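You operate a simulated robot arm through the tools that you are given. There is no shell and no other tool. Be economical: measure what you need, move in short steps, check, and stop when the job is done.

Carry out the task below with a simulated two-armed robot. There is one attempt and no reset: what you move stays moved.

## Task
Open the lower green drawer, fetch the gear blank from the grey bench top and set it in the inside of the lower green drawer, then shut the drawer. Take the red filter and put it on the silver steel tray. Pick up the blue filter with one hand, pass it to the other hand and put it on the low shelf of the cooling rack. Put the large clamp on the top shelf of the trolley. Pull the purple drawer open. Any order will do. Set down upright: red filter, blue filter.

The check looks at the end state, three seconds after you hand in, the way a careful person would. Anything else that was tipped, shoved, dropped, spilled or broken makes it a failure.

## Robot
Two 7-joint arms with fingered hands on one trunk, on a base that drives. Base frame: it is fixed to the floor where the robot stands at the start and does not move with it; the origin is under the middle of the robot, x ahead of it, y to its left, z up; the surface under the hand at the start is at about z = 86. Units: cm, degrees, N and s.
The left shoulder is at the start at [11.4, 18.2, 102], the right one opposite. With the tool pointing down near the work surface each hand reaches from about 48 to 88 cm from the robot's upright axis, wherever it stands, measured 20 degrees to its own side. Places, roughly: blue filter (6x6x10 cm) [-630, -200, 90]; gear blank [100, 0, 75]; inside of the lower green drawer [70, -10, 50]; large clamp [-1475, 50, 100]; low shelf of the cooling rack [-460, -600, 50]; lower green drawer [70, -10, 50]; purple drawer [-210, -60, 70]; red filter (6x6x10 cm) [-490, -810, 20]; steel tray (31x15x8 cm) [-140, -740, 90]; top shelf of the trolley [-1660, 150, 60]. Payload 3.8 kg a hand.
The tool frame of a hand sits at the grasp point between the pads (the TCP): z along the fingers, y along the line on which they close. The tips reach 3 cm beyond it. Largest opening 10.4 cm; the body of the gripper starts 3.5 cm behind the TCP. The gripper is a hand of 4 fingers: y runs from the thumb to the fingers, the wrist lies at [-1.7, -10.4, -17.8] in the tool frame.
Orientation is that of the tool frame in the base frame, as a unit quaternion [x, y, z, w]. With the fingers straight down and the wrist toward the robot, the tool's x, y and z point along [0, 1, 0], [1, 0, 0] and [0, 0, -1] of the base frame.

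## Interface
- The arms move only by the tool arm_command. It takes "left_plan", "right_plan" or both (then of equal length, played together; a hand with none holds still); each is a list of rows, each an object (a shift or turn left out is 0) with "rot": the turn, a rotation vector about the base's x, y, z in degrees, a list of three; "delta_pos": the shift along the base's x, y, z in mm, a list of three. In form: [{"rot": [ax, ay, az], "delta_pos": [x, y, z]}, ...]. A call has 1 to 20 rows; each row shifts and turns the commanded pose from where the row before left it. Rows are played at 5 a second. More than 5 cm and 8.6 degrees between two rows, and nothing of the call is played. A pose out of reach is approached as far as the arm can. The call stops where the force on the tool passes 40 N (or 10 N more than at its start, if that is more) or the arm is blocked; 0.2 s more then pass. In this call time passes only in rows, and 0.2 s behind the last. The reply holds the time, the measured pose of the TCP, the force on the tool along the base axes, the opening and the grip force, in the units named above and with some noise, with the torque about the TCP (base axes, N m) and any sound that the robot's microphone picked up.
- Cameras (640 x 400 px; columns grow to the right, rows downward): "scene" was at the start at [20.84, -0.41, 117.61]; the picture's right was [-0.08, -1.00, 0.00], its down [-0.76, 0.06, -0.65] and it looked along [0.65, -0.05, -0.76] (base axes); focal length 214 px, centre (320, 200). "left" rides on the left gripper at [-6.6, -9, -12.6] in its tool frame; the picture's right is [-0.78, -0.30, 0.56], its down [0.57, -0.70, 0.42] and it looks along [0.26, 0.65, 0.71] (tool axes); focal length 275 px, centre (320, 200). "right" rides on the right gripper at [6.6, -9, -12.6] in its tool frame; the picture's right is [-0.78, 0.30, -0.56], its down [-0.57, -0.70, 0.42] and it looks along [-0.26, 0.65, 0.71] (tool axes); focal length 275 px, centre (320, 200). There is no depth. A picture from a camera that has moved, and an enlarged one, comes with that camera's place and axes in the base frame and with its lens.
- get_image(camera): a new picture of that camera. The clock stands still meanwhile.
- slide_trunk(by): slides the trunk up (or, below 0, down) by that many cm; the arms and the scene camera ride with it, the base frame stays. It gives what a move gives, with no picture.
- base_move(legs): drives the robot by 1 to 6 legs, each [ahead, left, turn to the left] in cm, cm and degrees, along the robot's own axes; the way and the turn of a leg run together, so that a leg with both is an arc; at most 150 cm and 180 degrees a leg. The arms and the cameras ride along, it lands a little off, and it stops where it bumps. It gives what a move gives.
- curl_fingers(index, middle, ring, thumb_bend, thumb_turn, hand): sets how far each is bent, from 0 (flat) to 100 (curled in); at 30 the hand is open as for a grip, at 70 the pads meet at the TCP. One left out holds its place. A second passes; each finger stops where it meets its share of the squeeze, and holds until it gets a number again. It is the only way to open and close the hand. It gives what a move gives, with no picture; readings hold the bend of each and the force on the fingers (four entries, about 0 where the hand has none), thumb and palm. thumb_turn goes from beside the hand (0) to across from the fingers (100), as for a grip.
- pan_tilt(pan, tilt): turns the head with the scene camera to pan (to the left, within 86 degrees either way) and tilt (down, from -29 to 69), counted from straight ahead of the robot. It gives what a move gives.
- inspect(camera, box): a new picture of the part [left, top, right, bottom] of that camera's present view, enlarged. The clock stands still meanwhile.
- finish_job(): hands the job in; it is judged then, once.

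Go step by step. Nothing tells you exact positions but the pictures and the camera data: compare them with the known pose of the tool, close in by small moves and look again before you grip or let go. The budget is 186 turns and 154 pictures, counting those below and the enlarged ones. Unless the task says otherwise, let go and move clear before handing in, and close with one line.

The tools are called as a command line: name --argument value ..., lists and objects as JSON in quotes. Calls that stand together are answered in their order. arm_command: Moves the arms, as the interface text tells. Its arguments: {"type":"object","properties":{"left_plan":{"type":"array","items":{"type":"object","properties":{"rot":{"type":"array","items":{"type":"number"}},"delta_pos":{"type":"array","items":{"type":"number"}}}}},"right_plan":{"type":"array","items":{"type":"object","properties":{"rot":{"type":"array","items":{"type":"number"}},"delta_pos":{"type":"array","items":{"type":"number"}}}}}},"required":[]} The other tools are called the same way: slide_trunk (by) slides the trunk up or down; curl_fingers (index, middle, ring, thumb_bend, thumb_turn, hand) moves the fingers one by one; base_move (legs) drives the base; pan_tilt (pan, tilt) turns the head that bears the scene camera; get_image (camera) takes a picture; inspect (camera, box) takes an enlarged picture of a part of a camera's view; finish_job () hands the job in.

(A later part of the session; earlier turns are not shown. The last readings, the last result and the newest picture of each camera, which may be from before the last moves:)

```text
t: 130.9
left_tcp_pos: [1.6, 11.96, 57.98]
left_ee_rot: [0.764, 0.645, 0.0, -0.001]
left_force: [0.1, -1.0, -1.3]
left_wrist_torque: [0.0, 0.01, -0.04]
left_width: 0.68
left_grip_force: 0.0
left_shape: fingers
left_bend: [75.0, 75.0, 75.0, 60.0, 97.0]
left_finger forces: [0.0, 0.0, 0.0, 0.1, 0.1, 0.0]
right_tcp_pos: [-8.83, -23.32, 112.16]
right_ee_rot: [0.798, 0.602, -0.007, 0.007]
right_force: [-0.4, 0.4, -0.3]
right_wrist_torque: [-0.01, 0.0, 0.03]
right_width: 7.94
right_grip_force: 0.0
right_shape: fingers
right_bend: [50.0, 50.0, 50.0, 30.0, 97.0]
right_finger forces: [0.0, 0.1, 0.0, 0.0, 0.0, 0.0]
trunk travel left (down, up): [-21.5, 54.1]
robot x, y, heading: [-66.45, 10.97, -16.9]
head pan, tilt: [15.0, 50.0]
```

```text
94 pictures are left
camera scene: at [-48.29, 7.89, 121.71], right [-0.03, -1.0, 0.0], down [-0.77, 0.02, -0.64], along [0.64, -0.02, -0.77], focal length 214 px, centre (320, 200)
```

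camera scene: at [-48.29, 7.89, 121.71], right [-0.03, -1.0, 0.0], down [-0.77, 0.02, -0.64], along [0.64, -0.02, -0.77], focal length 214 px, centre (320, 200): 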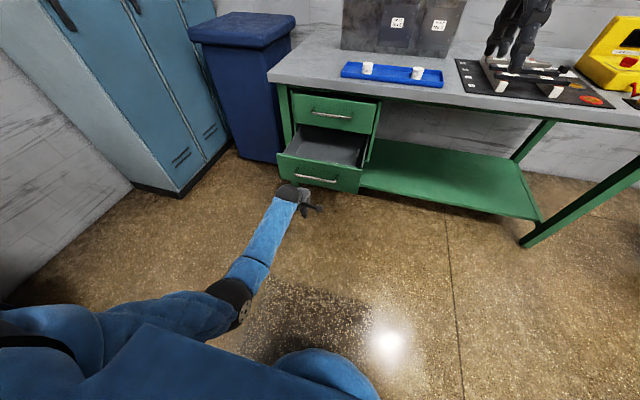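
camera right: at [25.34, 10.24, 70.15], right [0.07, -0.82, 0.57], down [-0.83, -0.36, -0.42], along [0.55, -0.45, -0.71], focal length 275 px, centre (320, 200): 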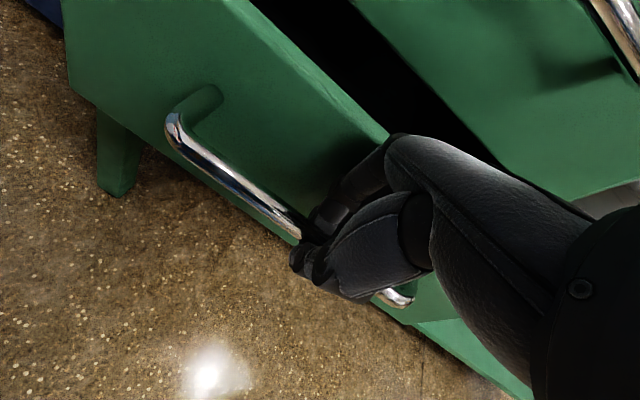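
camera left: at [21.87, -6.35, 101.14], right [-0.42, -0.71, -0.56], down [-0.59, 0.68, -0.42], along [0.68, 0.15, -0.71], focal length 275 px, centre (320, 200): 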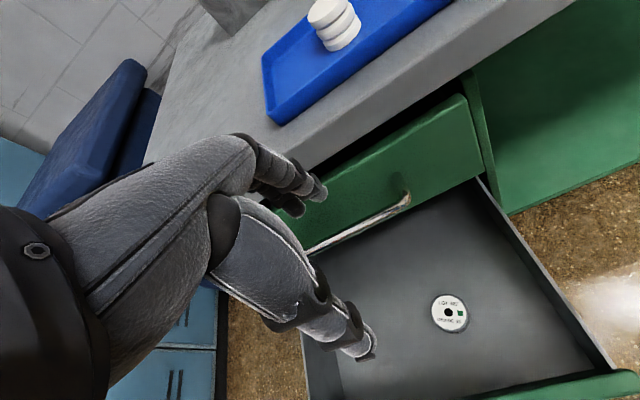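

The fist is in front of the bar. I'll drive forward to push the drawer in.

base_move --legs '[[36, 0, -0.3]]'

get_image --camera "scene"

```text
t: 133.2
left_tcp_pos: [35.93, 1.33, 58.0]
left_ee_rot: [0.766, 0.643, 0.001, -0.002]
left_force: [0.1, -0.8, 0.8]
left_wrist_torque: [-0.02, -0.02, -0.04]
left_width: 0.64
left_grip_force: 0.1
left_shape: fingers
left_bend: [75.0, 75.0, 75.0, 60.0, 97.0]
left_finger forces: [0.0, 0.0, 0.0, 0.1, 0.0, 0.0]
right_tcp_pos: [25.59, -34.05, 112.15]
right_ee_rot: [0.799, 0.601, -0.006, 0.007]
right_force: [-0.5, -0.4, 0.3]
right_wrist_torque: [0.01, 0.03, 0.03]
right_width: 7.92
right_grip_force: 0.1
right_shape: fingers
right_bend: [50.0, 50.0, 50.0, 30.0, 97.0]
right_finger forces: [0.0, 0.0, 0.1, 0.0, 0.1, 0.1]
trunk travel left (down, up): [-21.5, 54.1]
robot x, y, heading: [-32.01, 0.86, -17.4]
head pan, tilt: [15.0, 50.0]
```

```text
93 pictures are left
camera scene: at [-13.84, -2.67, 121.7], right [-0.04, -1.0, 0.0], down [-0.77, 0.03, -0.64], along [0.64, -0.02, -0.77], focal length 214 px, centre (320, 200)
```

scene: 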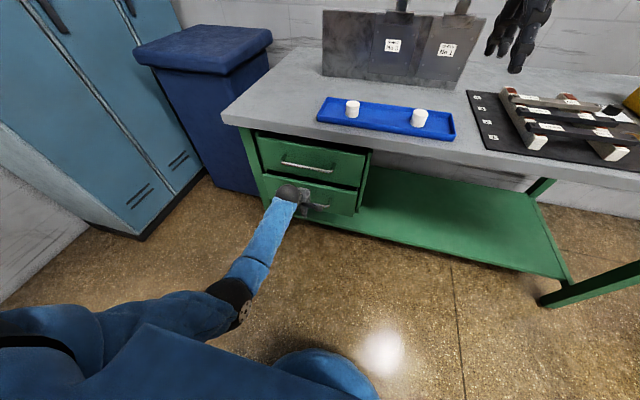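

It's nearly shut. I'll push a little more.

base_move --legs '[[5, 0, 0]]'

inspect --camera "scene" --box '[220, 110, 400, 230]'

```text
t: 134.1
left_tcp_pos: [40.62, 0.06, 58.16]
left_ee_rot: [0.766, 0.643, 0.001, -0.002]
left_force: [-21.0, 10.4, 13.7]
left_wrist_torque: [0.12, -0.07, 0.24]
left_width: 0.35
left_grip_force: 12.7
left_shape: fingers
left_bend: [76.0, 76.0, 76.0, 59.0, 97.0]
left_finger forces: [8.8, 11.0, 5.9, 0.1, 0.0, 0.1]
right_tcp_pos: [30.02, -35.34, 112.38]
right_ee_rot: [0.799, 0.602, -0.004, 0.008]
right_force: [-0.1, 0.7, 0.9]
right_wrist_torque: [0.0, 0.0, 0.02]
right_width: 7.93
right_grip_force: 0.1
right_shape: fingers
right_bend: [50.0, 50.0, 50.0, 30.0, 97.0]
right_finger forces: [0.0, 0.1, 0.0, 0.1, 0.0, 0.1]
trunk travel left (down, up): [-21.5, 54.1]
robot x, y, heading: [-27.62, -0.63, -16.7]
head pan, tilt: [15.0, 50.0]
```

```text
3.33 times, centred on (310, 170) of scene
camera zoom: at [-9.44, -4.04, 121.77], right [-0.04, -1.0, 0.0], down [-0.76, 0.03, -0.64], along [0.64, -0.02, -0.76], focal length 715 px, centre (353, 300)
```

zoom: 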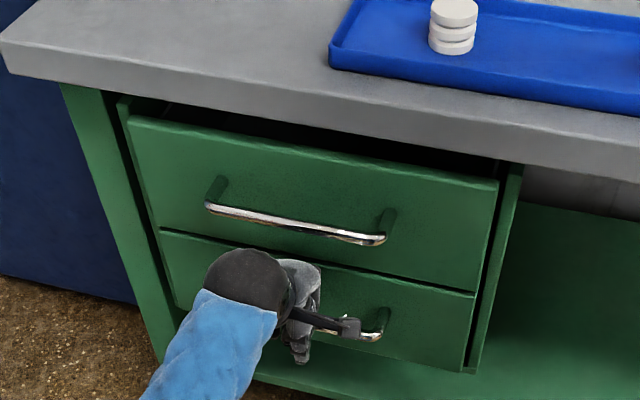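

The drawer is flush. I'll back off, lift the hand and confirm it stays shut, then turn to look for the purple drawer.

base_move --legs '[[-25, 0, 0]]'

arm_command --left_plan '[{"delta_pos": [0, 0, 40]}, {"delta_pos": [0, 0, 40]}, {"delta_pos": [0, 0, 40]}, {"delta_pos": [0, 0, 40]}, {"delta_pos": [0, 0, 40]}, {"delta_pos": [0, 0, 40]}, {"delta_pos": [0, 0, 40]}, {"delta_pos": [0, 0, 40]}, {"delta_pos": [0, 0, 40]}, {"delta_pos": [0, 0, 40]}]'

get_image --camera "scene"

base_move --legs '[[-20, 0, 0], [0, 0, -150]]'

pan_tilt --pan 0 --tilt 15

get_image --camera "scene"

```text
t: 135.9
left_tcp_pos: [16.65, 7.25, 58.07]
left_ee_rot: [0.766, 0.643, 0.001, -0.003]
left_force: [0.7, 0.6, -0.3]
left_wrist_torque: [0.01, -0.01, -0.01]
left_width: 0.68
left_grip_force: 0.1
left_shape: fingers
left_bend: [75.0, 75.0, 75.0, 60.0, 97.0]
left_finger forces: [0.0, 0.0, 0.1, 0.0, 0.1, 0.0]
right_tcp_pos: [6.11, -27.96, 112.18]
right_ee_rot: [0.798, 0.602, -0.007, 0.008]
right_force: [-0.1, 1.1, 0.3]
right_wrist_torque: [-0.04, -0.02, 0.01]
right_width: 7.95
right_grip_force: 0.1
right_shape: fingers
right_bend: [50.0, 50.0, 50.0, 30.0, 97.0]
right_finger forces: [0.0, 0.0, 0.1, 0.0, 0.1, 0.1]
trunk travel left (down, up): [-21.5, 54.1]
robot x, y, heading: [-51.4, 6.67, -16.7]
head pan, tilt: [15.0, 50.0]
```

```text
t: 138.1
left_tcp_pos: [16.59, 7.28, 97.98]
left_ee_rot: [0.766, 0.643, 0.0, -0.004]
left_force: [-0.1, -0.1, 0.0]
left_wrist_torque: [-0.01, 0.0, 0.03]
left_width: 0.64
left_grip_force: 0.0
left_shape: fingers
left_bend: [75.0, 75.0, 75.0, 60.0, 97.0]
left_finger forces: [0.1, 0.0, 0.0, 0.0, 0.0, 0.0]
right_tcp_pos: [6.24, -28.22, 112.25]
right_ee_rot: [0.799, 0.602, -0.005, 0.007]
right_force: [-0.1, 0.3, -0.9]
right_wrist_torque: [0.02, -0.02, 0.01]
right_width: 7.94
right_grip_force: 0.1
right_shape: fingers
right_bend: [50.0, 50.0, 50.0, 30.0, 97.0]
right_finger forces: [0.0, 0.0, 0.0, 0.0, 0.0, 0.0]
trunk travel left (down, up): [-21.5, 54.1]
robot x, y, heading: [-51.04, 6.67, -17.4]
head pan, tilt: [15.0, 50.0]
```

```text
91 pictures are left
camera scene: at [-33.21, 3.13, 121.72], right [-0.04, -1.0, 0.0], down [-0.77, 0.03, -0.64], along [0.64, -0.02, -0.77], focal length 214 px, centre (320, 200)
```

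scene: 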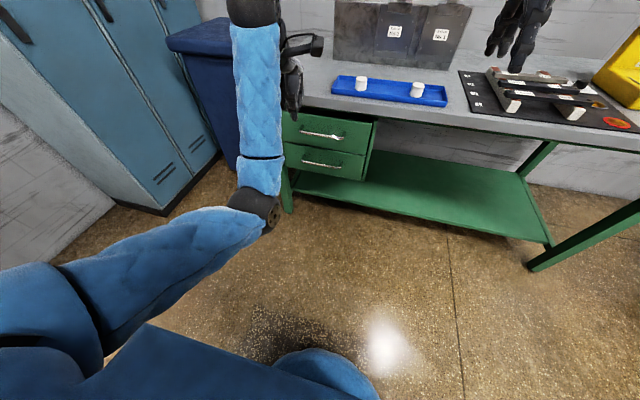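

```text
t: 145.9
left_tcp_pos: [-129.34, -21.66, 97.9]
left_ee_rot: [0.817, -0.577, 0.002, 0.0]
left_force: [-0.3, 0.5, 0.5]
left_wrist_torque: [-0.01, -0.01, 0.02]
left_width: 0.66
left_grip_force: 0.0
left_shape: fingers
left_bend: [75.0, 75.0, 75.0, 60.0, 97.0]
left_finger forces: [0.0, 0.0, 0.0, 0.0, 0.1, 0.1]
right_tcp_pos: [-137.75, 14.18, 112.22]
right_ee_rot: [0.785, -0.619, -0.008, -0.004]
right_force: [0.2, -0.3, -0.3]
right_wrist_torque: [0.03, -0.03, -0.01]
right_width: 7.92
right_grip_force: 0.0
right_shape: fingers
right_bend: [50.0, 50.0, 50.0, 30.0, 97.0]
right_finger forces: [0.0, 0.1, 0.0, 0.0, 0.0, 0.1]
trunk travel left (down, up): [-21.5, 54.1]
robot x, y, heading: [-70.29, 12.67, -167.4]
head pan, tilt: [15.0, 50.0]
```

```text
t: 146.9
left_tcp_pos: [-129.28, -21.77, 97.91]
left_ee_rot: [0.817, -0.577, 0.003, 0.001]
left_force: [-0.4, 0.7, 0.4]
left_wrist_torque: [0.06, 0.01, -0.03]
left_width: 0.68
left_grip_force: 0.0
left_shape: fingers
left_bend: [75.0, 75.0, 75.0, 60.0, 97.0]
left_finger forces: [0.0, 0.1, 0.0, 0.0, 0.0, 0.1]
right_tcp_pos: [-137.73, 14.26, 112.21]
right_ee_rot: [0.785, -0.62, -0.009, -0.005]
right_force: [0.3, -0.2, -0.3]
right_wrist_torque: [-0.01, 0.0, 0.01]
right_width: 7.9
right_grip_force: 0.1
right_shape: fingers
right_bend: [50.0, 50.0, 50.0, 30.0, 97.0]
right_finger forces: [0.1, 0.0, 0.1, 0.1, 0.1, 0.0]
trunk travel left (down, up): [-21.5, 54.1]
robot x, y, heading: [-70.22, 12.6, -167.7]
head pan, tilt: [0.0, 15.0]
```

```text
90 pictures are left
camera scene: at [-90.46, 8.25, 127.07], right [-0.21, 0.98, 0.0], down [0.25, 0.06, -0.97], along [-0.94, -0.21, -0.26], focal length 214 px, centre (320, 200)
```

scene: 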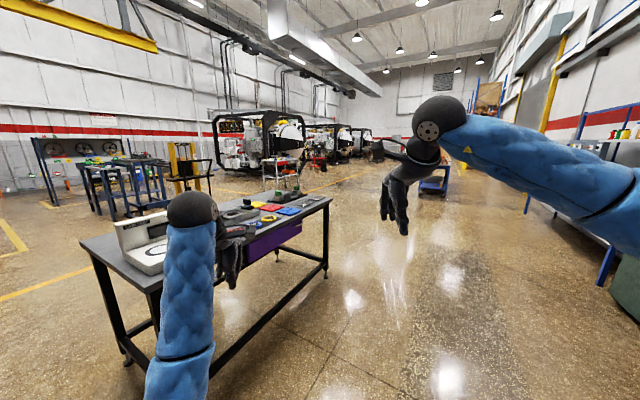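

The green drawer is shut. The purple drawer is under the bench ahead-left, facing my side. I'll zoom in.

inspect --camera "scene" --box '[190, 170, 350, 290]'

```text
3.33 times, centred on (270, 230) of scene
camera zoom: at [-90.46, 8.25, 127.07], right [-0.21, 0.98, 0.0], down [0.25, 0.06, -0.97], along [-0.94, -0.21, -0.26], focal length 715 px, centre (487, 100)
```

zoom: 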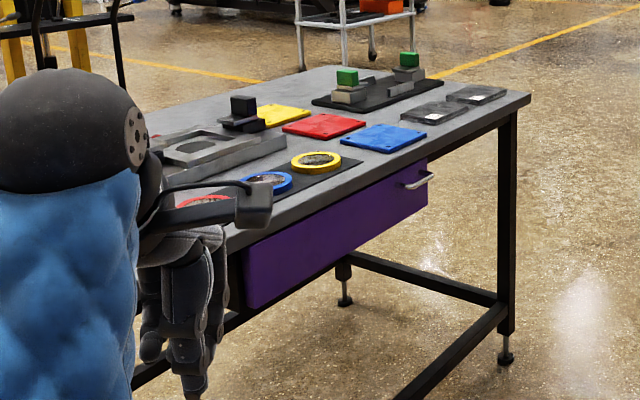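

The purple drawer's face looks along (0.29,0.96). I'll drive to stand squarely in front of it and look again.

base_move --legs '[[0, -47, 0], [90, 0, 0], [0, 0, 60.8]]'

pan_tilt --pan 0 --tilt 45

get_image --camera "scene"

```text
t: 156.7
left_tcp_pos: [-167.75, -29.81, 98.03]
left_ee_rot: [0.996, -0.085, 0.001, -0.001]
left_force: [0.2, 0.4, 0.4]
left_wrist_torque: [-0.02, 0.03, 0.03]
left_width: 0.67
left_grip_force: 0.1
left_shape: fingers
left_bend: [75.0, 75.0, 75.0, 60.0, 97.0]
left_finger forces: [0.1, 0.1, 0.0, 0.1, 0.0, 0.0]
right_tcp_pos: [-203.1, -19.58, 112.21]
right_ee_rot: [0.99, -0.137, -0.01, 0.0]
right_force: [0.1, -0.2, 0.3]
right_wrist_torque: [0.0, -0.02, -0.01]
right_width: 7.9
right_grip_force: 0.0
right_shape: fingers
right_bend: [50.0, 50.0, 50.0, 30.0, 97.0]
right_finger forces: [0.1, 0.0, 0.1, 0.0, 0.0, 0.0]
trunk travel left (down, up): [-21.5, 54.1]
robot x, y, heading: [-168.68, 37.76, -107.0]
head pan, tilt: [0.0, 15.0]
```

```text
t: 157.7
left_tcp_pos: [-167.7, -29.82, 98.0]
left_ee_rot: [0.996, -0.085, 0.003, -0.002]
left_force: [-0.1, 0.0, -0.2]
left_wrist_torque: [-0.01, 0.0, -0.02]
left_width: 0.65
left_grip_force: 0.0
left_shape: fingers
left_bend: [75.0, 75.0, 75.0, 60.0, 97.0]
left_finger forces: [0.0, 0.0, 0.0, 0.0, 0.0, 0.0]
right_tcp_pos: [-203.09, -19.58, 112.28]
right_ee_rot: [0.99, -0.139, -0.009, 0.0]
right_force: [0.0, 0.3, 0.1]
right_wrist_torque: [0.0, 0.02, 0.0]
right_width: 7.93
right_grip_force: 0.0
right_shape: fingers
right_bend: [50.0, 50.0, 50.0, 30.0, 97.0]
right_finger forces: [0.1, 0.0, 0.0, 0.1, 0.1, 0.1]
trunk travel left (down, up): [-21.5, 54.1]
robot x, y, heading: [-168.5, 38.24, -106.7]
head pan, tilt: [0.0, 45.0]
```

```text
88 pictures are left
camera scene: at [-174.24, 20.08, 122.41], right [-0.96, 0.29, 0.0], down [0.21, 0.68, -0.71], along [-0.21, -0.68, -0.71], focal length 214 px, centre (320, 200)
```

scene: 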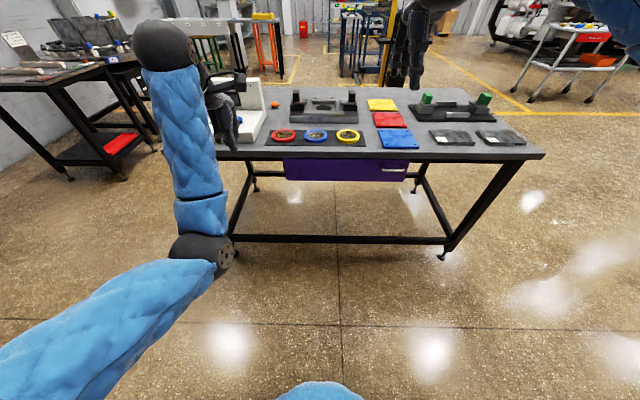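

I see the purple drawer, with its handle at the right part. My left hand hovers near the white device, so I'll back up slightly and zoom in.

inspect --camera "scene" --box '[270, 130, 430, 210]'

base_move --legs '[[-12, 0, 0]]'

slide_trunk --by -21

inspect --camera "scene" --box '[220, 60, 460, 210]'

```text
4.00 times, centred on (350, 170) of scene
camera zoom: at [-174.24, 20.08, 122.41], right [-0.96, 0.29, 0.0], down [0.21, 0.68, -0.71], along [-0.21, -0.68, -0.71], focal length 858 px, centre (200, 320)
```

zoom: 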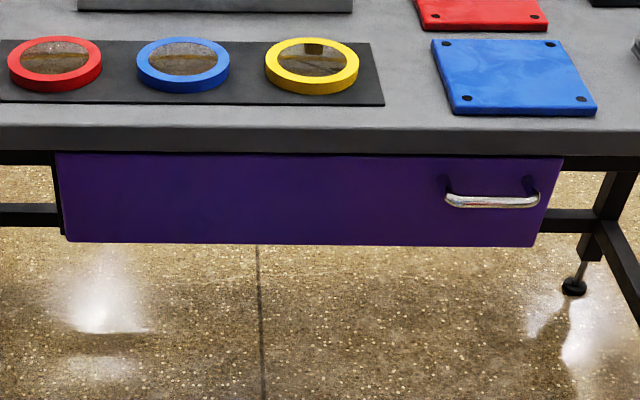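

```text
t: 158.9
left_tcp_pos: [-164.17, -18.09, 98.02]
left_ee_rot: [0.996, -0.085, 0.002, 0.0]
left_force: [-1.0, 0.5, 0.0]
left_wrist_torque: [-0.04, 0.01, 0.01]
left_width: 0.67
left_grip_force: 0.0
left_shape: fingers
left_bend: [75.0, 75.0, 75.0, 60.0, 97.0]
left_finger forces: [0.0, 0.0, 0.0, 0.1, 0.1, 0.0]
right_tcp_pos: [-199.57, -7.9, 112.34]
right_ee_rot: [0.99, -0.138, -0.009, 0.001]
right_force: [0.7, 0.0, 0.7]
right_wrist_torque: [-0.03, -0.01, -0.01]
right_width: 7.92
right_grip_force: 0.1
right_shape: fingers
right_bend: [50.0, 50.0, 50.0, 30.0, 97.0]
right_finger forces: [0.0, 0.0, 0.0, 0.1, 0.0, 0.0]
trunk travel left (down, up): [-21.5, 54.1]
robot x, y, heading: [-165.15, 50.01, -106.8]
head pan, tilt: [0.0, 45.0]
```

```text
t: 161.2
left_tcp_pos: [-165.31, -21.81, 68.09]
left_ee_rot: [0.992, -0.085, 0.02, -0.086]
left_force: [0.1, -0.9, 0.1]
left_wrist_torque: [-0.01, 0.01, 0.0]
left_width: 0.66
left_grip_force: 0.1
left_shape: fingers
left_bend: [75.0, 75.0, 75.0, 60.0, 97.0]
left_finger forces: [0.0, 0.1, 0.0, 0.0, 0.0, 0.0]
right_tcp_pos: [-199.54, -7.93, 91.34]
right_ee_rot: [0.99, -0.139, -0.01, 0.002]
right_force: [1.3, -0.3, 0.8]
right_wrist_torque: [-0.01, -0.03, -0.01]
right_width: 7.92
right_grip_force: 0.1
right_shape: fingers
right_bend: [50.0, 50.0, 50.0, 30.0, 97.0]
right_finger forces: [0.0, 0.1, 0.1, 0.0, 0.1, 0.0]
trunk travel left (down, up): [-0.5, 75.1]
robot x, y, heading: [-165.24, 49.64, -106.8]
head pan, tilt: [0.0, 45.0]
```

```text
2.67 times, centred on (340, 135) of scene
camera zoom: at [-174.37, 19.68, 100.15], right [-0.96, 0.29, 0.0], down [0.21, 0.68, -0.71], along [-0.21, -0.68, -0.71], focal length 572 px, centre (267, 373)
```

zoom: 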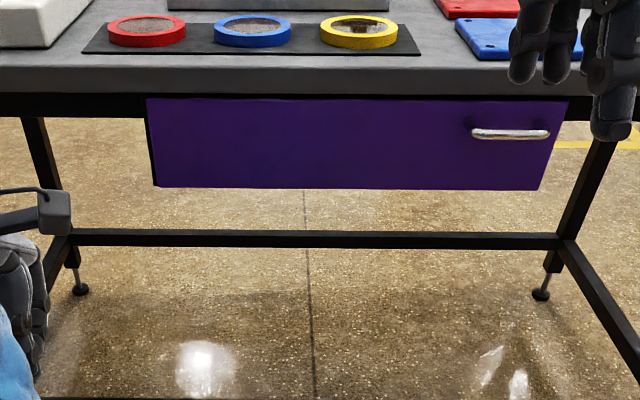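

The handle's mid is at about (-219,-33,74), 8.5 cm long, just under the table edge. I'll pitch the right hand forward here, with the TCP near shoulder height, and watch.

arm_command --right_plan '[{"rot": [-7.2, 2.2, 0], "delta_pos": [-2, -6, -8]}, {"rot": [-7.2, 2.2, 0], "delta_pos": [-2, -6, -8]}, {"rot": [-7.2, 2.2, 0], "delta_pos": [-2, -6, -8]}, {"rot": [-7.2, 2.2, 0], "delta_pos": [-2, -6, -8]}, {"rot": [-7.2, 2.2, 0], "delta_pos": [-2, -6, -8]}, {"rot": [-7.2, 2.2, 0], "delta_pos": [-2, -6, -8]}, {"rot": [-7.2, 2.2, 0], "delta_pos": [-2, -6, -8]}, {"rot": [-7.2, 2.2, 0], "delta_pos": [-2, -6, -8]}, {"rot": [-7.2, 2.2, 0], "delta_pos": [-2, -6, -8]}, {"rot": [-7.2, 2.2, 0], "delta_pos": [-2, -6, -8]}]'

get_image --camera "scene"

```text
t: 163.4
left_tcp_pos: [-165.28, -21.84, 68.0]
left_ee_rot: [0.993, -0.085, 0.021, -0.085]
left_force: [0.0, 0.2, -0.2]
left_wrist_torque: [-0.01, 0.03, 0.0]
left_width: 0.67
left_grip_force: 0.1
left_shape: fingers
left_bend: [75.0, 75.0, 75.0, 60.0, 97.0]
left_finger forces: [0.0, 0.0, 0.1, 0.0, 0.0, 0.0]
right_tcp_pos: [-199.82, -11.84, 86.34]
right_ee_rot: [0.907, -0.122, -0.07, 0.398]
right_force: [-0.1, 0.5, 0.1]
right_wrist_torque: [-0.02, 0.01, 0.02]
right_width: 7.94
right_grip_force: 0.0
right_shape: fingers
right_bend: [50.0, 50.0, 50.0, 30.0, 97.0]
right_finger forces: [0.1, 0.1, 0.0, 0.0, 0.1, 0.1]
right hand out of reach, approached as far as the arm can: row 7, 8, 9, 10
trunk travel left (down, up): [-0.5, 75.1]
robot x, y, heading: [-165.14, 49.71, -106.8]
head pan, tilt: [0.0, 45.0]
```

```text
85 pictures are left
camera scene: at [-174.39, 19.64, 100.11], right [-0.96, 0.29, 0.0], down [0.21, 0.68, -0.71], along [-0.21, -0.68, -0.71], focal length 214 px, centre (320, 200)
```

scene: 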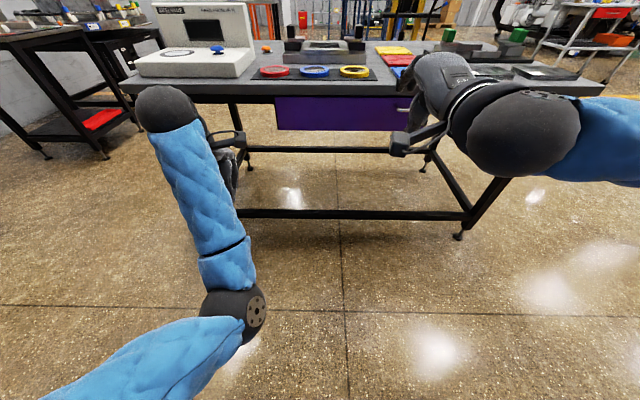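

The right hand only pitches to 47°. The left forearm comes from behind, so it should point forward more easily. I'll test pitching the left hand.

arm_command --left_plan '[{"rot": [-7.6, 2.3, 0], "delta_pos": [-1, -4, 8]}, {"rot": [-7.6, 2.3, 0], "delta_pos": [-1, -4, 8]}, {"rot": [-7.6, 2.3, 0], "delta_pos": [-1, -4, 8]}, {"rot": [-7.6, 2.3, 0], "delta_pos": [-1, -4, 8]}, {"rot": [-7.6, 2.3, 0], "delta_pos": [-1, -4, 8]}, {"rot": [-7.6, 2.3, 0], "delta_pos": [-1, -4, 8]}, {"rot": [-7.6, 2.3, 0], "delta_pos": [-1, -4, 8]}, {"rot": [-7.6, 2.3, 0], "delta_pos": [-1, -4, 8]}, {"rot": [-7.6, 2.3, 0], "delta_pos": [-1, -4, 8]}, {"rot": [-7.6, 2.3, 0], "delta_pos": [-1, -4, 8]}, {"rot": [-7.6, 2.3, 0], "delta_pos": [-1, -4, 8]}]'

get_image --camera "scene"

```text
t: 165.8
left_tcp_pos: [-166.39, -26.23, 76.65]
left_ee_rot: [0.778, -0.065, -0.128, 0.611]
left_force: [-0.1, -0.1, -1.1]
left_wrist_torque: [0.02, -0.01, -0.02]
left_width: 0.65
left_grip_force: 0.1
left_shape: fingers
left_bend: [75.0, 75.0, 75.0, 60.0, 97.0]
left_finger forces: [0.0, 0.0, 0.0, 0.1, 0.1, 0.0]
right_tcp_pos: [-199.92, -11.87, 86.27]
right_ee_rot: [0.907, -0.123, -0.07, 0.396]
right_force: [-0.2, 0.1, 0.2]
right_wrist_torque: [-0.02, 0.01, 0.01]
right_width: 7.93
right_grip_force: 0.1
right_shape: fingers
right_bend: [50.0, 50.0, 50.0, 30.0, 97.0]
right_finger forces: [0.0, 0.1, 0.1, 0.1, 0.1, 0.0]
trunk travel left (down, up): [-0.5, 75.1]
robot x, y, heading: [-165.17, 49.85, -106.9]
head pan, tilt: [0.0, 45.0]
```

```text
84 pictures are left
camera scene: at [-174.39, 19.63, 100.11], right [-0.96, 0.29, 0.0], down [0.21, 0.68, -0.71], along [-0.21, -0.68, -0.71], focal length 214 px, centre (320, 200)
```

scene: 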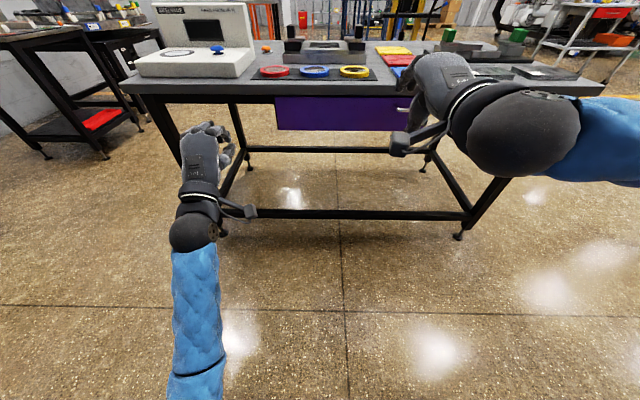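

The left hand now points straight forward. I'll set its opening, level the right hand back up out of the way, and shift right so the left hand faces the handle.

arm_command --right_plan '[{"rot": [7.2, -2.2, 0], "delta_pos": [2, 6, 20]}, {"rot": [7.2, -2.2, 0], "delta_pos": [2, 6, 20]}, {"rot": [7.2, -2.2, 0], "delta_pos": [2, 6, 20]}, {"rot": [7.2, -2.2, 0], "delta_pos": [2, 6, 20]}, {"rot": [7.2, -2.2, 0], "delta_pos": [2, 6, 20]}, {"rot": [7.2, -2.2, 0], "delta_pos": [2, 6, 20]}]'

curl_fingers --hand "left" --index 53 --middle 53 --ring 53 --thumb_bend 35

base_move --legs '[[0, -48.5, 0], [12, 0, 0]]'

get_image --camera "left"

get_image --camera "scene"

```text
t: 167.2
left_tcp_pos: [-166.3, -26.18, 76.77]
left_ee_rot: [0.779, -0.066, -0.128, 0.611]
left_force: [-0.2, -0.7, 0.2]
left_wrist_torque: [-0.01, -0.01, -0.01]
left_width: 0.68
left_grip_force: 0.1
left_shape: fingers
left_bend: [75.0, 75.0, 75.0, 60.0, 97.0]
left_finger forces: [0.0, 0.0, 0.0, 0.0, 0.0, 0.0]
right_tcp_pos: [-198.68, -8.37, 98.36]
right_ee_rot: [0.991, -0.132, -0.008, 0.018]
right_force: [-0.3, 0.2, 0.6]
right_wrist_torque: [0.01, 0.0, -0.03]
right_width: 7.89
right_grip_force: 0.0
right_shape: fingers
right_bend: [50.0, 50.0, 50.0, 30.0, 97.0]
right_finger forces: [0.0, 0.0, 0.2, 0.1, 0.0, 0.1]
trunk travel left (down, up): [-0.5, 75.1]
robot x, y, heading: [-165.36, 49.59, -106.9]
head pan, tilt: [0.0, 45.0]
```

```text
t: 168.2
left_tcp_pos: [-166.34, -26.19, 76.88]
left_ee_rot: [0.779, -0.065, -0.128, 0.611]
left_force: [0.1, 0.8, -0.4]
left_wrist_torque: [0.01, 0.02, -0.03]
left_width: 6.84
left_grip_force: 0.1
left_shape: fingers
left_bend: [53.0, 53.0, 53.0, 35.0, 97.0]
left_finger forces: [0.0, 0.0, 0.0, 0.1, 0.1, 0.1]
right_tcp_pos: [-198.59, -8.18, 98.23]
right_ee_rot: [0.991, -0.133, -0.008, 0.018]
right_force: [-0.2, -0.3, 0.1]
right_wrist_torque: [-0.02, 0.01, 0.01]
right_width: 7.93
right_grip_force: 0.1
right_shape: fingers
right_bend: [50.0, 50.0, 50.0, 30.0, 97.0]
right_finger forces: [0.0, 0.1, 0.0, 0.0, 0.0, 0.1]
trunk travel left (down, up): [-0.5, 75.1]
robot x, y, heading: [-165.62, 49.79, -106.9]
head pan, tilt: [0.0, 45.0]
```

```text
t: 171.9
left_tcp_pos: [-215.78, -24.02, 76.65]
left_ee_rot: [0.779, -0.064, -0.126, 0.611]
left_force: [0.2, 0.0, -0.8]
left_wrist_torque: [0.02, -0.02, 0.02]
left_width: 6.85
left_grip_force: 0.0
left_shape: fingers
left_bend: [53.0, 53.0, 53.0, 35.0, 97.0]
left_finger forces: [0.0, 0.0, 0.0, 0.0, 0.0, 0.1]
right_tcp_pos: [-248.09, -6.14, 98.25]
right_ee_rot: [0.991, -0.131, -0.008, 0.019]
right_force: [0.8, -0.5, -0.7]
right_wrist_torque: [0.0, -0.01, 0.02]
right_width: 7.91
right_grip_force: 0.0
right_shape: fingers
right_bend: [50.0, 50.0, 50.0, 30.0, 97.0]
right_finger forces: [0.0, 0.0, 0.0, 0.0, 0.0, 0.1]
trunk travel left (down, up): [-0.5, 75.1]
robot x, y, heading: [-214.7, 52.1, -106.8]
head pan, tilt: [0.0, 45.0]
```

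```text
83 pictures are left
camera left: at [-219.17, -8.39, 71.52], right [-0.91, -0.25, -0.32], down [0.39, -0.37, -0.84], along [0.09, -0.89, 0.44], focal length 275 px, centre (320, 200)
```

left: 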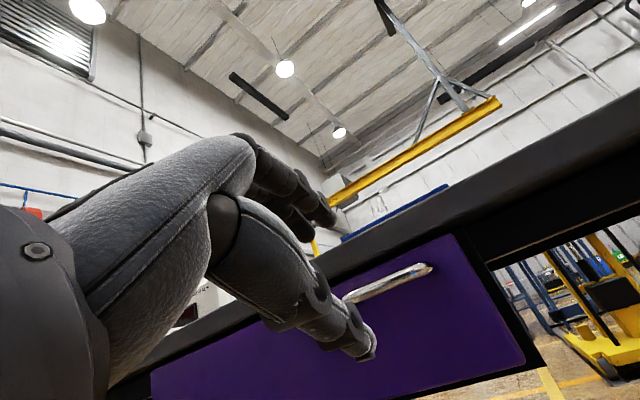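

```text
82 pictures are left
camera scene: at [-223.97, 21.87, 100.1], right [-0.96, 0.29, 0.0], down [0.2, 0.68, -0.71], along [-0.2, -0.68, -0.71], focal length 214 px, centre (320, 200)
```

scene: 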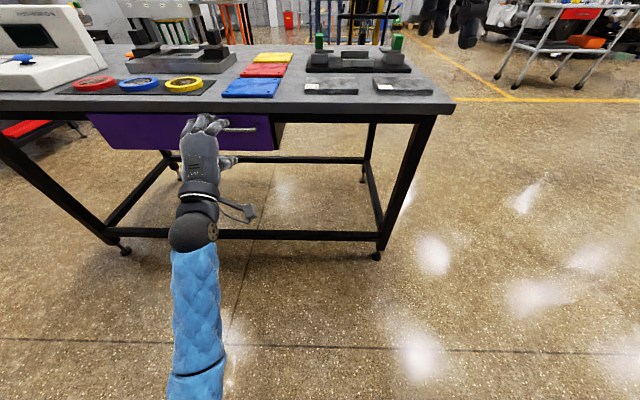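

The hand is aligned with the bar, about 9.6 cm short and 2.7 cm high. I'll lower it and advance.

arm_command --left_plan '[{"delta_pos": [0, 0, -27]}]'

base_move --legs '[[6, 0, 0]]'

get_image --camera "left"

```text
t: 172.3
left_tcp_pos: [-215.74, -24.04, 73.96]
left_ee_rot: [0.779, -0.064, -0.127, 0.611]
left_force: [-0.1, -0.1, 0.2]
left_wrist_torque: [0.02, 0.0, -0.02]
left_width: 6.85
left_grip_force: 0.0
left_shape: fingers
left_bend: [53.0, 53.0, 53.0, 35.0, 97.0]
left_finger forces: [0.0, 0.0, 0.0, 0.1, 0.0, 0.1]
right_tcp_pos: [-248.1, -6.18, 98.24]
right_ee_rot: [0.991, -0.13, -0.008, 0.019]
right_force: [0.0, 0.5, 0.7]
right_wrist_torque: [0.01, -0.01, 0.03]
right_width: 7.93
right_grip_force: 0.1
right_shape: fingers
right_bend: [50.0, 50.0, 50.0, 30.0, 97.0]
right_finger forces: [0.0, 0.0, 0.1, 0.0, 0.1, 0.0]
trunk travel left (down, up): [-0.5, 75.1]
robot x, y, heading: [-215.01, 52.2, -106.6]
head pan, tilt: [0.0, 45.0]
```

```text
t: 173.2
left_tcp_pos: [-217.49, -29.77, 73.96]
left_ee_rot: [0.779, -0.064, -0.127, 0.61]
left_force: [-0.4, -0.1, 0.5]
left_wrist_torque: [-0.04, 0.02, 0.02]
left_width: 6.85
left_grip_force: 0.1
left_shape: fingers
left_bend: [53.0, 53.0, 53.0, 35.0, 97.0]
left_finger forces: [0.0, 0.0, 0.0, 0.1, 0.0, 0.0]
right_tcp_pos: [-249.99, -12.0, 98.12]
right_ee_rot: [0.991, -0.131, -0.007, 0.019]
right_force: [0.2, -0.3, -0.3]
right_wrist_torque: [0.0, 0.04, -0.01]
right_width: 7.94
right_grip_force: 0.1
right_shape: fingers
right_bend: [50.0, 50.0, 50.0, 30.0, 97.0]
right_finger forces: [0.0, 0.1, 0.1, 0.1, 0.0, 0.1]
trunk travel left (down, up): [-0.5, 75.1]
robot x, y, heading: [-216.54, 46.34, -106.6]
head pan, tilt: [0.0, 45.0]
```

```text
81 pictures are left
camera left: at [-220.93, -14.23, 68.78], right [-0.91, -0.25, -0.32], down [0.39, -0.37, -0.84], along [0.09, -0.89, 0.44], focal length 275 px, centre (320, 200)
```

left: 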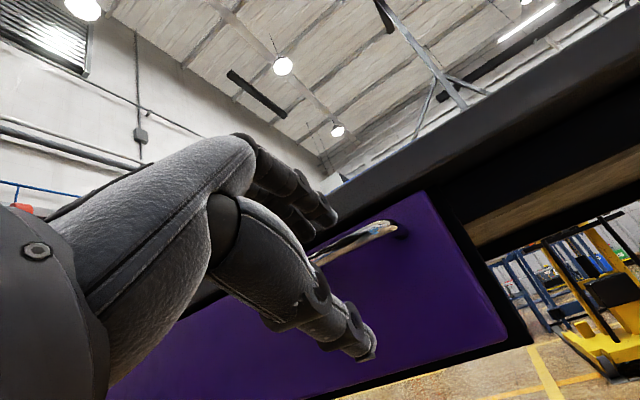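

The bar lies between thumb and fingers. I'll go forward 3.4 cm and close.

arm_command --left_plan '[{"delta_pos": [-5, -16, 0]}, {"delta_pos": [-5, -16, 0]}]'

curl_fingers --hand "left" --index 75 --middle 75 --ring 75 --thumb_bend 75

get_image --camera "left"

```text
t: 173.8
left_tcp_pos: [-218.65, -32.89, 73.98]
left_ee_rot: [0.779, -0.063, -0.126, 0.612]
left_force: [0.0, 4.0, -1.9]
left_wrist_torque: [-0.07, 0.02, 0.07]
left_width: 6.69
left_grip_force: 2.3
left_shape: fingers
left_bend: [54.0, 54.0, 53.0, 35.0, 97.0]
left_finger forces: [1.6, 3.6, 0.0, 0.1, 0.0, 0.1]
right_tcp_pos: [-249.88, -11.89, 98.23]
right_ee_rot: [0.991, -0.131, -0.007, 0.019]
right_force: [-0.4, -0.3, 0.5]
right_wrist_torque: [-0.01, -0.01, -0.02]
right_width: 7.94
right_grip_force: 0.1
right_shape: fingers
right_bend: [50.0, 50.0, 50.0, 30.0, 97.0]
right_finger forces: [0.1, 0.0, 0.1, 0.0, 0.0, 0.0]
trunk travel left (down, up): [-0.5, 75.1]
robot x, y, heading: [-216.36, 46.04, -106.4]
head pan, tilt: [0.0, 45.0]
```

```text
t: 174.8
left_tcp_pos: [-218.69, -32.88, 74.15]
left_ee_rot: [0.778, -0.064, -0.127, 0.612]
left_force: [-2.4, 1.5, 11.2]
left_wrist_torque: [-0.39, -0.28, -0.02]
left_width: 0.0
left_grip_force: 6.6
left_shape: fingers
left_bend: [75.0, 75.0, 73.0, 70.0, 97.0]
left_finger forces: [0.0, 0.7, 11.1, 0.1, 0.1, 0.0]
right_tcp_pos: [-249.94, -11.78, 98.24]
right_ee_rot: [0.991, -0.131, -0.008, 0.02]
right_force: [-0.6, -0.3, -0.6]
right_wrist_torque: [-0.01, 0.02, -0.01]
right_width: 7.89
right_grip_force: 0.2
right_shape: fingers
right_bend: [50.0, 50.0, 50.0, 30.0, 97.0]
right_finger forces: [0.1, 0.0, 0.0, 0.0, 0.0, 0.0]
trunk travel left (down, up): [-0.5, 75.1]
robot x, y, heading: [-217.0, 46.19, -106.8]
head pan, tilt: [0.0, 45.0]
```

```text
80 pictures are left
camera left: at [-222.0, -17.32, 68.97], right [-0.91, -0.25, -0.32], down [0.39, -0.37, -0.84], along [0.09, -0.89, 0.44], focal length 275 px, centre (320, 200)
```

left: 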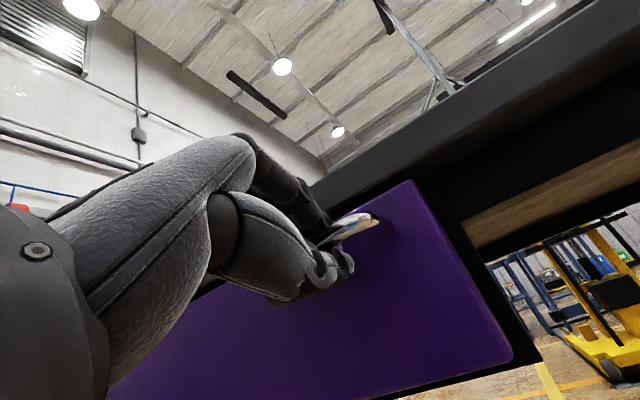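

The fingers are wrapped over the bar. I'll pull back gently.

base_move --legs '[[-8, 0, 0]]'

get_image --camera "left"

```text
t: 175.9
left_tcp_pos: [-216.44, -25.31, 74.06]
left_ee_rot: [0.78, -0.065, -0.127, 0.61]
left_force: [-6.7, 3.4, 5.5]
left_wrist_torque: [-0.08, -0.21, -0.18]
left_width: 0.0
left_grip_force: 3.9
left_shape: fingers
left_bend: [75.0, 75.0, 74.0, 70.0, 97.0]
left_finger forces: [0.1, 0.0, 8.1, 0.0, 0.0, 0.0]
right_tcp_pos: [-247.72, -4.2, 98.3]
right_ee_rot: [0.991, -0.13, -0.008, 0.019]
right_force: [-0.2, 0.2, -0.4]
right_wrist_torque: [0.0, 0.01, 0.03]
right_width: 7.91
right_grip_force: 0.1
right_shape: fingers
right_bend: [50.0, 50.0, 50.0, 30.0, 97.0]
right_finger forces: [0.0, 0.1, 0.0, 0.1, 0.0, 0.1]
trunk travel left (down, up): [-0.5, 75.1]
robot x, y, heading: [-214.58, 53.87, -106.9]
head pan, tilt: [0.0, 45.0]
```

```text
79 pictures are left
camera left: at [-219.8, -9.72, 68.83], right [-0.91, -0.25, -0.32], down [0.39, -0.37, -0.84], along [0.09, -0.89, 0.44], focal length 275 px, centre (320, 200)
```

left: 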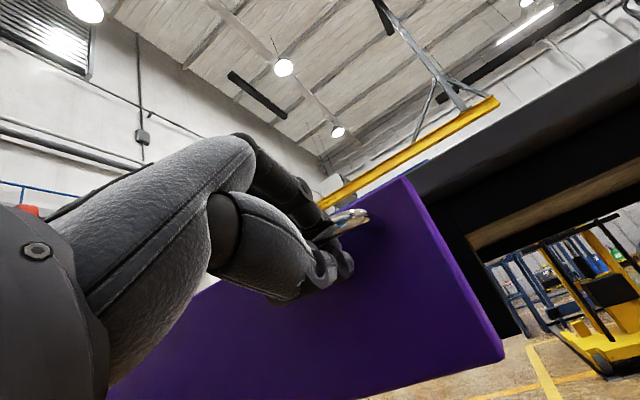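

It's opening. I'll pull another 16 cm.

base_move --legs '[[-16, 0, 0]]'

get_image --camera "scene"

```text
t: 177.3
left_tcp_pos: [-211.76, -9.99, 74.02]
left_ee_rot: [0.78, -0.065, -0.127, 0.61]
left_force: [-0.8, -1.2, 1.3]
left_wrist_torque: [0.01, -0.04, -0.03]
left_width: 0.0
left_grip_force: 0.3
left_shape: fingers
left_bend: [75.0, 75.0, 75.0, 71.0, 97.0]
left_finger forces: [0.1, 0.1, 1.2, 0.0, 0.0, 0.0]
right_tcp_pos: [-243.06, 11.08, 98.23]
right_ee_rot: [0.991, -0.13, -0.007, 0.02]
right_force: [1.2, 0.5, 0.1]
right_wrist_torque: [-0.01, -0.01, 0.01]
right_width: 7.9
right_grip_force: 0.0
right_shape: fingers
right_bend: [50.0, 50.0, 50.0, 30.0, 97.0]
right_finger forces: [0.1, 0.0, 0.0, 0.1, 0.1, 0.1]
trunk travel left (down, up): [-0.5, 75.1]
robot x, y, heading: [-209.52, 69.32, -107.2]
head pan, tilt: [0.0, 45.0]
```

```text
78 pictures are left
camera scene: at [-218.8, 39.14, 100.11], right [-0.96, 0.29, 0.0], down [0.2, 0.68, -0.71], along [-0.2, -0.68, -0.71], focal length 214 px, centre (320, 200)
```

scene: 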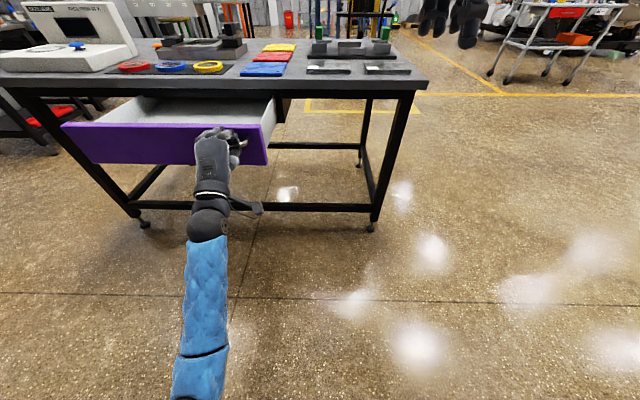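

The purple drawer is about 22 cm open, which is plenty. I'll open the hand and back away straight.

curl_fingers --hand "left" --index 35 --middle 35 --ring 35 --thumb_bend 30

base_move --legs '[[-30, 0, 0]]'

get_image --camera "scene"

```text
t: 178.3
left_tcp_pos: [-211.79, -9.97, 73.93]
left_ee_rot: [0.779, -0.064, -0.126, 0.61]
left_force: [0.1, 0.3, 0.3]
left_wrist_torque: [-0.01, -0.01, 0.01]
left_width: 9.82
left_grip_force: 0.0
left_shape: fingers
left_bend: [35.0, 35.0, 35.0, 30.0, 97.0]
left_finger forces: [0.0, 0.0, 0.0, 0.0, 0.0, 0.1]
right_tcp_pos: [-242.93, 11.17, 98.28]
right_ee_rot: [0.991, -0.129, -0.007, 0.019]
right_force: [-0.7, -0.5, -0.8]
right_wrist_torque: [0.01, 0.0, 0.02]
right_width: 7.91
right_grip_force: 0.1
right_shape: fingers
right_bend: [50.0, 50.0, 50.0, 30.0, 97.0]
right_finger forces: [0.1, 0.0, 0.0, 0.1, 0.0, 0.1]
trunk travel left (down, up): [-0.5, 75.1]
robot x, y, heading: [-209.61, 69.09, -107.1]
head pan, tilt: [0.0, 45.0]
```

```text
t: 180.4
left_tcp_pos: [-203.27, 18.73, 73.96]
left_ee_rot: [0.779, -0.065, -0.128, 0.61]
left_force: [-0.8, 0.3, -0.9]
left_wrist_torque: [0.0, 0.0, 0.01]
left_width: 9.8
left_grip_force: 0.1
left_shape: fingers
left_bend: [35.0, 35.0, 35.0, 30.0, 97.0]
left_finger forces: [0.0, 0.0, 0.0, 0.1, 0.1, 0.0]
right_tcp_pos: [-234.53, 39.86, 98.32]
right_ee_rot: [0.991, -0.134, -0.008, 0.02]
right_force: [-0.7, -0.2, -0.2]
right_wrist_torque: [-0.02, -0.04, 0.0]
right_width: 7.93
right_grip_force: 0.1
right_shape: fingers
right_bend: [50.0, 50.0, 50.0, 30.0, 97.0]
right_finger forces: [0.0, 0.0, 0.1, 0.1, 0.1, 0.0]
trunk travel left (down, up): [-0.5, 75.1]
robot x, y, heading: [-200.5, 97.79, -107.0]
head pan, tilt: [0.0, 45.0]
```

```text
77 pictures are left
camera scene: at [-210.19, 67.93, 100.12], right [-0.96, 0.29, 0.0], down [0.21, 0.68, -0.71], along [-0.21, -0.68, -0.71], focal length 214 px, centre (320, 200)
```

scene: 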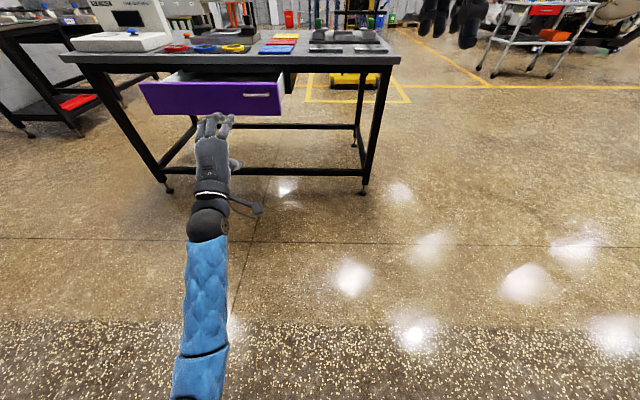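

The purple drawer stands open. I'll fold the left hand back down, raise the trunk and drive toward the blue filter, likely on the wire cart ahead-right.

slide_trunk --by 25

arm_command --left_plan '[{"rot": [7.6, -2.3, 0], "delta_pos": [1, 4, -4]}, {"rot": [7.6, -2.3, 0], "delta_pos": [1, 4, -4]}, {"rot": [7.6, -2.3, 0], "delta_pos": [1, 4, -4]}, {"rot": [7.6, -2.3, 0], "delta_pos": [1, 4, -4]}, {"rot": [7.6, -2.3, 0], "delta_pos": [1, 4, -4]}, {"rot": [7.6, -2.3, 0], "delta_pos": [1, 4, -4]}, {"rot": [7.6, -2.3, 0], "delta_pos": [1, 4, -4]}, {"rot": [7.6, -2.3, 0], "delta_pos": [1, 4, -4]}, {"rot": [7.6, -2.3, 0], "delta_pos": [1, 4, -4]}, {"rot": [7.4, -2.3, 0], "delta_pos": [1, 4, -4]}]'

base_move --legs '[[0, 0, -38], [150, 0, 0], [150, 0, 0], [60, 0, 0]]'

pan_tilt --pan 0 --tilt 25

get_image --camera "scene"

```text
t: 182.9
left_tcp_pos: [-203.23, 18.73, 98.83]
left_ee_rot: [0.779, -0.066, -0.128, 0.61]
left_force: [0.1, 0.1, 0.4]
left_wrist_torque: [0.02, 0.0, -0.01]
left_width: 9.81
left_grip_force: 0.1
left_shape: fingers
left_bend: [35.0, 35.0, 35.0, 30.0, 97.0]
left_finger forces: [0.0, 0.0, 0.0, 0.1, 0.0, 0.1]
right_tcp_pos: [-234.41, 39.92, 123.16]
right_ee_rot: [0.991, -0.132, -0.009, 0.018]
right_force: [0.2, -0.3, 0.8]
right_wrist_torque: [0.04, -0.02, -0.03]
right_width: 7.94
right_grip_force: 0.1
right_shape: fingers
right_bend: [50.0, 50.0, 50.0, 30.0, 97.0]
right_finger forces: [0.0, 0.0, 0.0, 0.1, 0.1, 0.0]
trunk travel left (down, up): [-25.5, 50.1]
robot x, y, heading: [-201.17, 97.91, -106.9]
head pan, tilt: [0.0, 45.0]
```

```text
t: 185.1
left_tcp_pos: [-202.25, 22.74, 94.8]
left_ee_rot: [0.996, -0.085, 0.007, -0.018]
left_force: [0.3, 0.4, 0.2]
left_wrist_torque: [0.01, 0.02, 0.01]
left_width: 9.82
left_grip_force: 0.1
left_shape: fingers
left_bend: [35.0, 35.0, 35.0, 30.0, 97.0]
left_finger forces: [0.0, 0.0, 0.0, 0.0, 0.0, 0.1]
right_tcp_pos: [-234.53, 40.12, 123.31]
right_ee_rot: [0.991, -0.132, -0.008, 0.019]
right_force: [-0.6, -0.2, -1.1]
right_wrist_torque: [0.01, -0.01, 0.01]
right_width: 7.91
right_grip_force: 0.1
right_shape: fingers
right_bend: [50.0, 50.0, 50.0, 30.0, 97.0]
right_finger forces: [0.1, 0.0, 0.1, 0.0, 0.0, 0.0]
trunk travel left (down, up): [-25.5, 50.1]
robot x, y, heading: [-200.83, 98.12, -106.9]
head pan, tilt: [0.0, 45.0]
```

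```text
t: 204.4
left_tcp_pos: [-542.45, -168.81, 94.98]
left_ee_rot: [0.915, -0.402, 0.01, -0.015]
left_force: [-1.0, -0.2, 0.0]
left_wrist_torque: [0.02, -0.02, -0.01]
left_width: 9.81
left_grip_force: 0.1
left_shape: fingers
left_bend: [35.0, 35.0, 35.0, 30.0, 97.0]
left_finger forces: [0.1, 0.0, 0.1, 0.0, 0.0, 0.1]
right_tcp_pos: [-557.52, -135.66, 123.23]
right_ee_rot: [0.896, -0.444, -0.014, 0.016]
right_force: [0.2, -0.2, -0.1]
right_wrist_torque: [0.0, 0.0, -0.01]
right_width: 7.91
right_grip_force: 0.1
right_shape: fingers
right_bend: [50.0, 50.0, 50.0, 30.0, 97.0]
right_finger forces: [0.0, 0.0, 0.1, 0.0, 0.0, 0.1]
trunk travel left (down, up): [-25.5, 50.1]
robot x, y, heading: [-495.23, -109.8, -144.7]
head pan, tilt: [0.0, 45.0]
```

```text
t: 205.2
left_tcp_pos: [-542.39, -168.87, 94.93]
left_ee_rot: [0.915, -0.403, 0.011, -0.015]
left_force: [-0.1, -0.3, -0.1]
left_wrist_torque: [-0.02, 0.0, -0.03]
left_width: 9.81
left_grip_force: 0.0
left_shape: fingers
left_bend: [35.0, 35.0, 35.0, 30.0, 97.0]
left_finger forces: [0.1, 0.0, 0.0, 0.0, 0.0, 0.0]
right_tcp_pos: [-557.43, -135.67, 123.35]
right_ee_rot: [0.895, -0.445, -0.014, 0.016]
right_force: [0.1, -0.4, 0.6]
right_wrist_torque: [0.0, 0.0, -0.01]
right_width: 7.93
right_grip_force: 0.1
right_shape: fingers
right_bend: [50.0, 50.0, 50.0, 30.0, 97.0]
right_finger forces: [0.0, 0.0, 0.1, 0.0, 0.0, 0.0]
trunk travel left (down, up): [-25.5, 50.1]
robot x, y, heading: [-495.23, -110.04, -144.7]
head pan, tilt: [0.0, 25.0]
```

```text
76 pictures are left
camera scene: at [-510.37, -120.56, 129.57], right [-0.58, 0.81, 0.0], down [0.35, 0.25, -0.91], along [-0.74, -0.53, -0.42], focal length 214 px, centre (320, 200)
```

scene: 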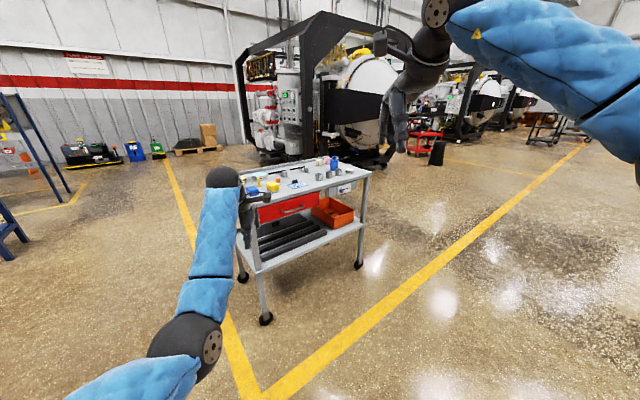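

The cart is right ahead with small items on its top. I'll zoom in to find the blue filter.

inspect --camera "scene" --box '[230, 145, 390, 245]'

```text
4.00 times, centred on (310, 195) of scene
camera zoom: at [-510.37, -120.56, 129.57], right [-0.58, 0.81, 0.0], down [0.35, 0.25, -0.91], along [-0.74, -0.53, -0.42], focal length 858 px, centre (360, 220)
```

zoom: 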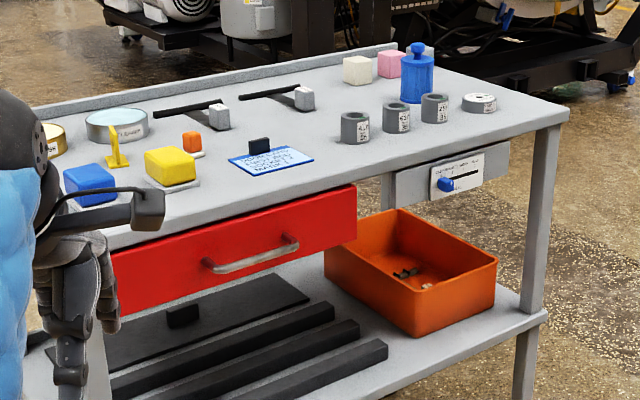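

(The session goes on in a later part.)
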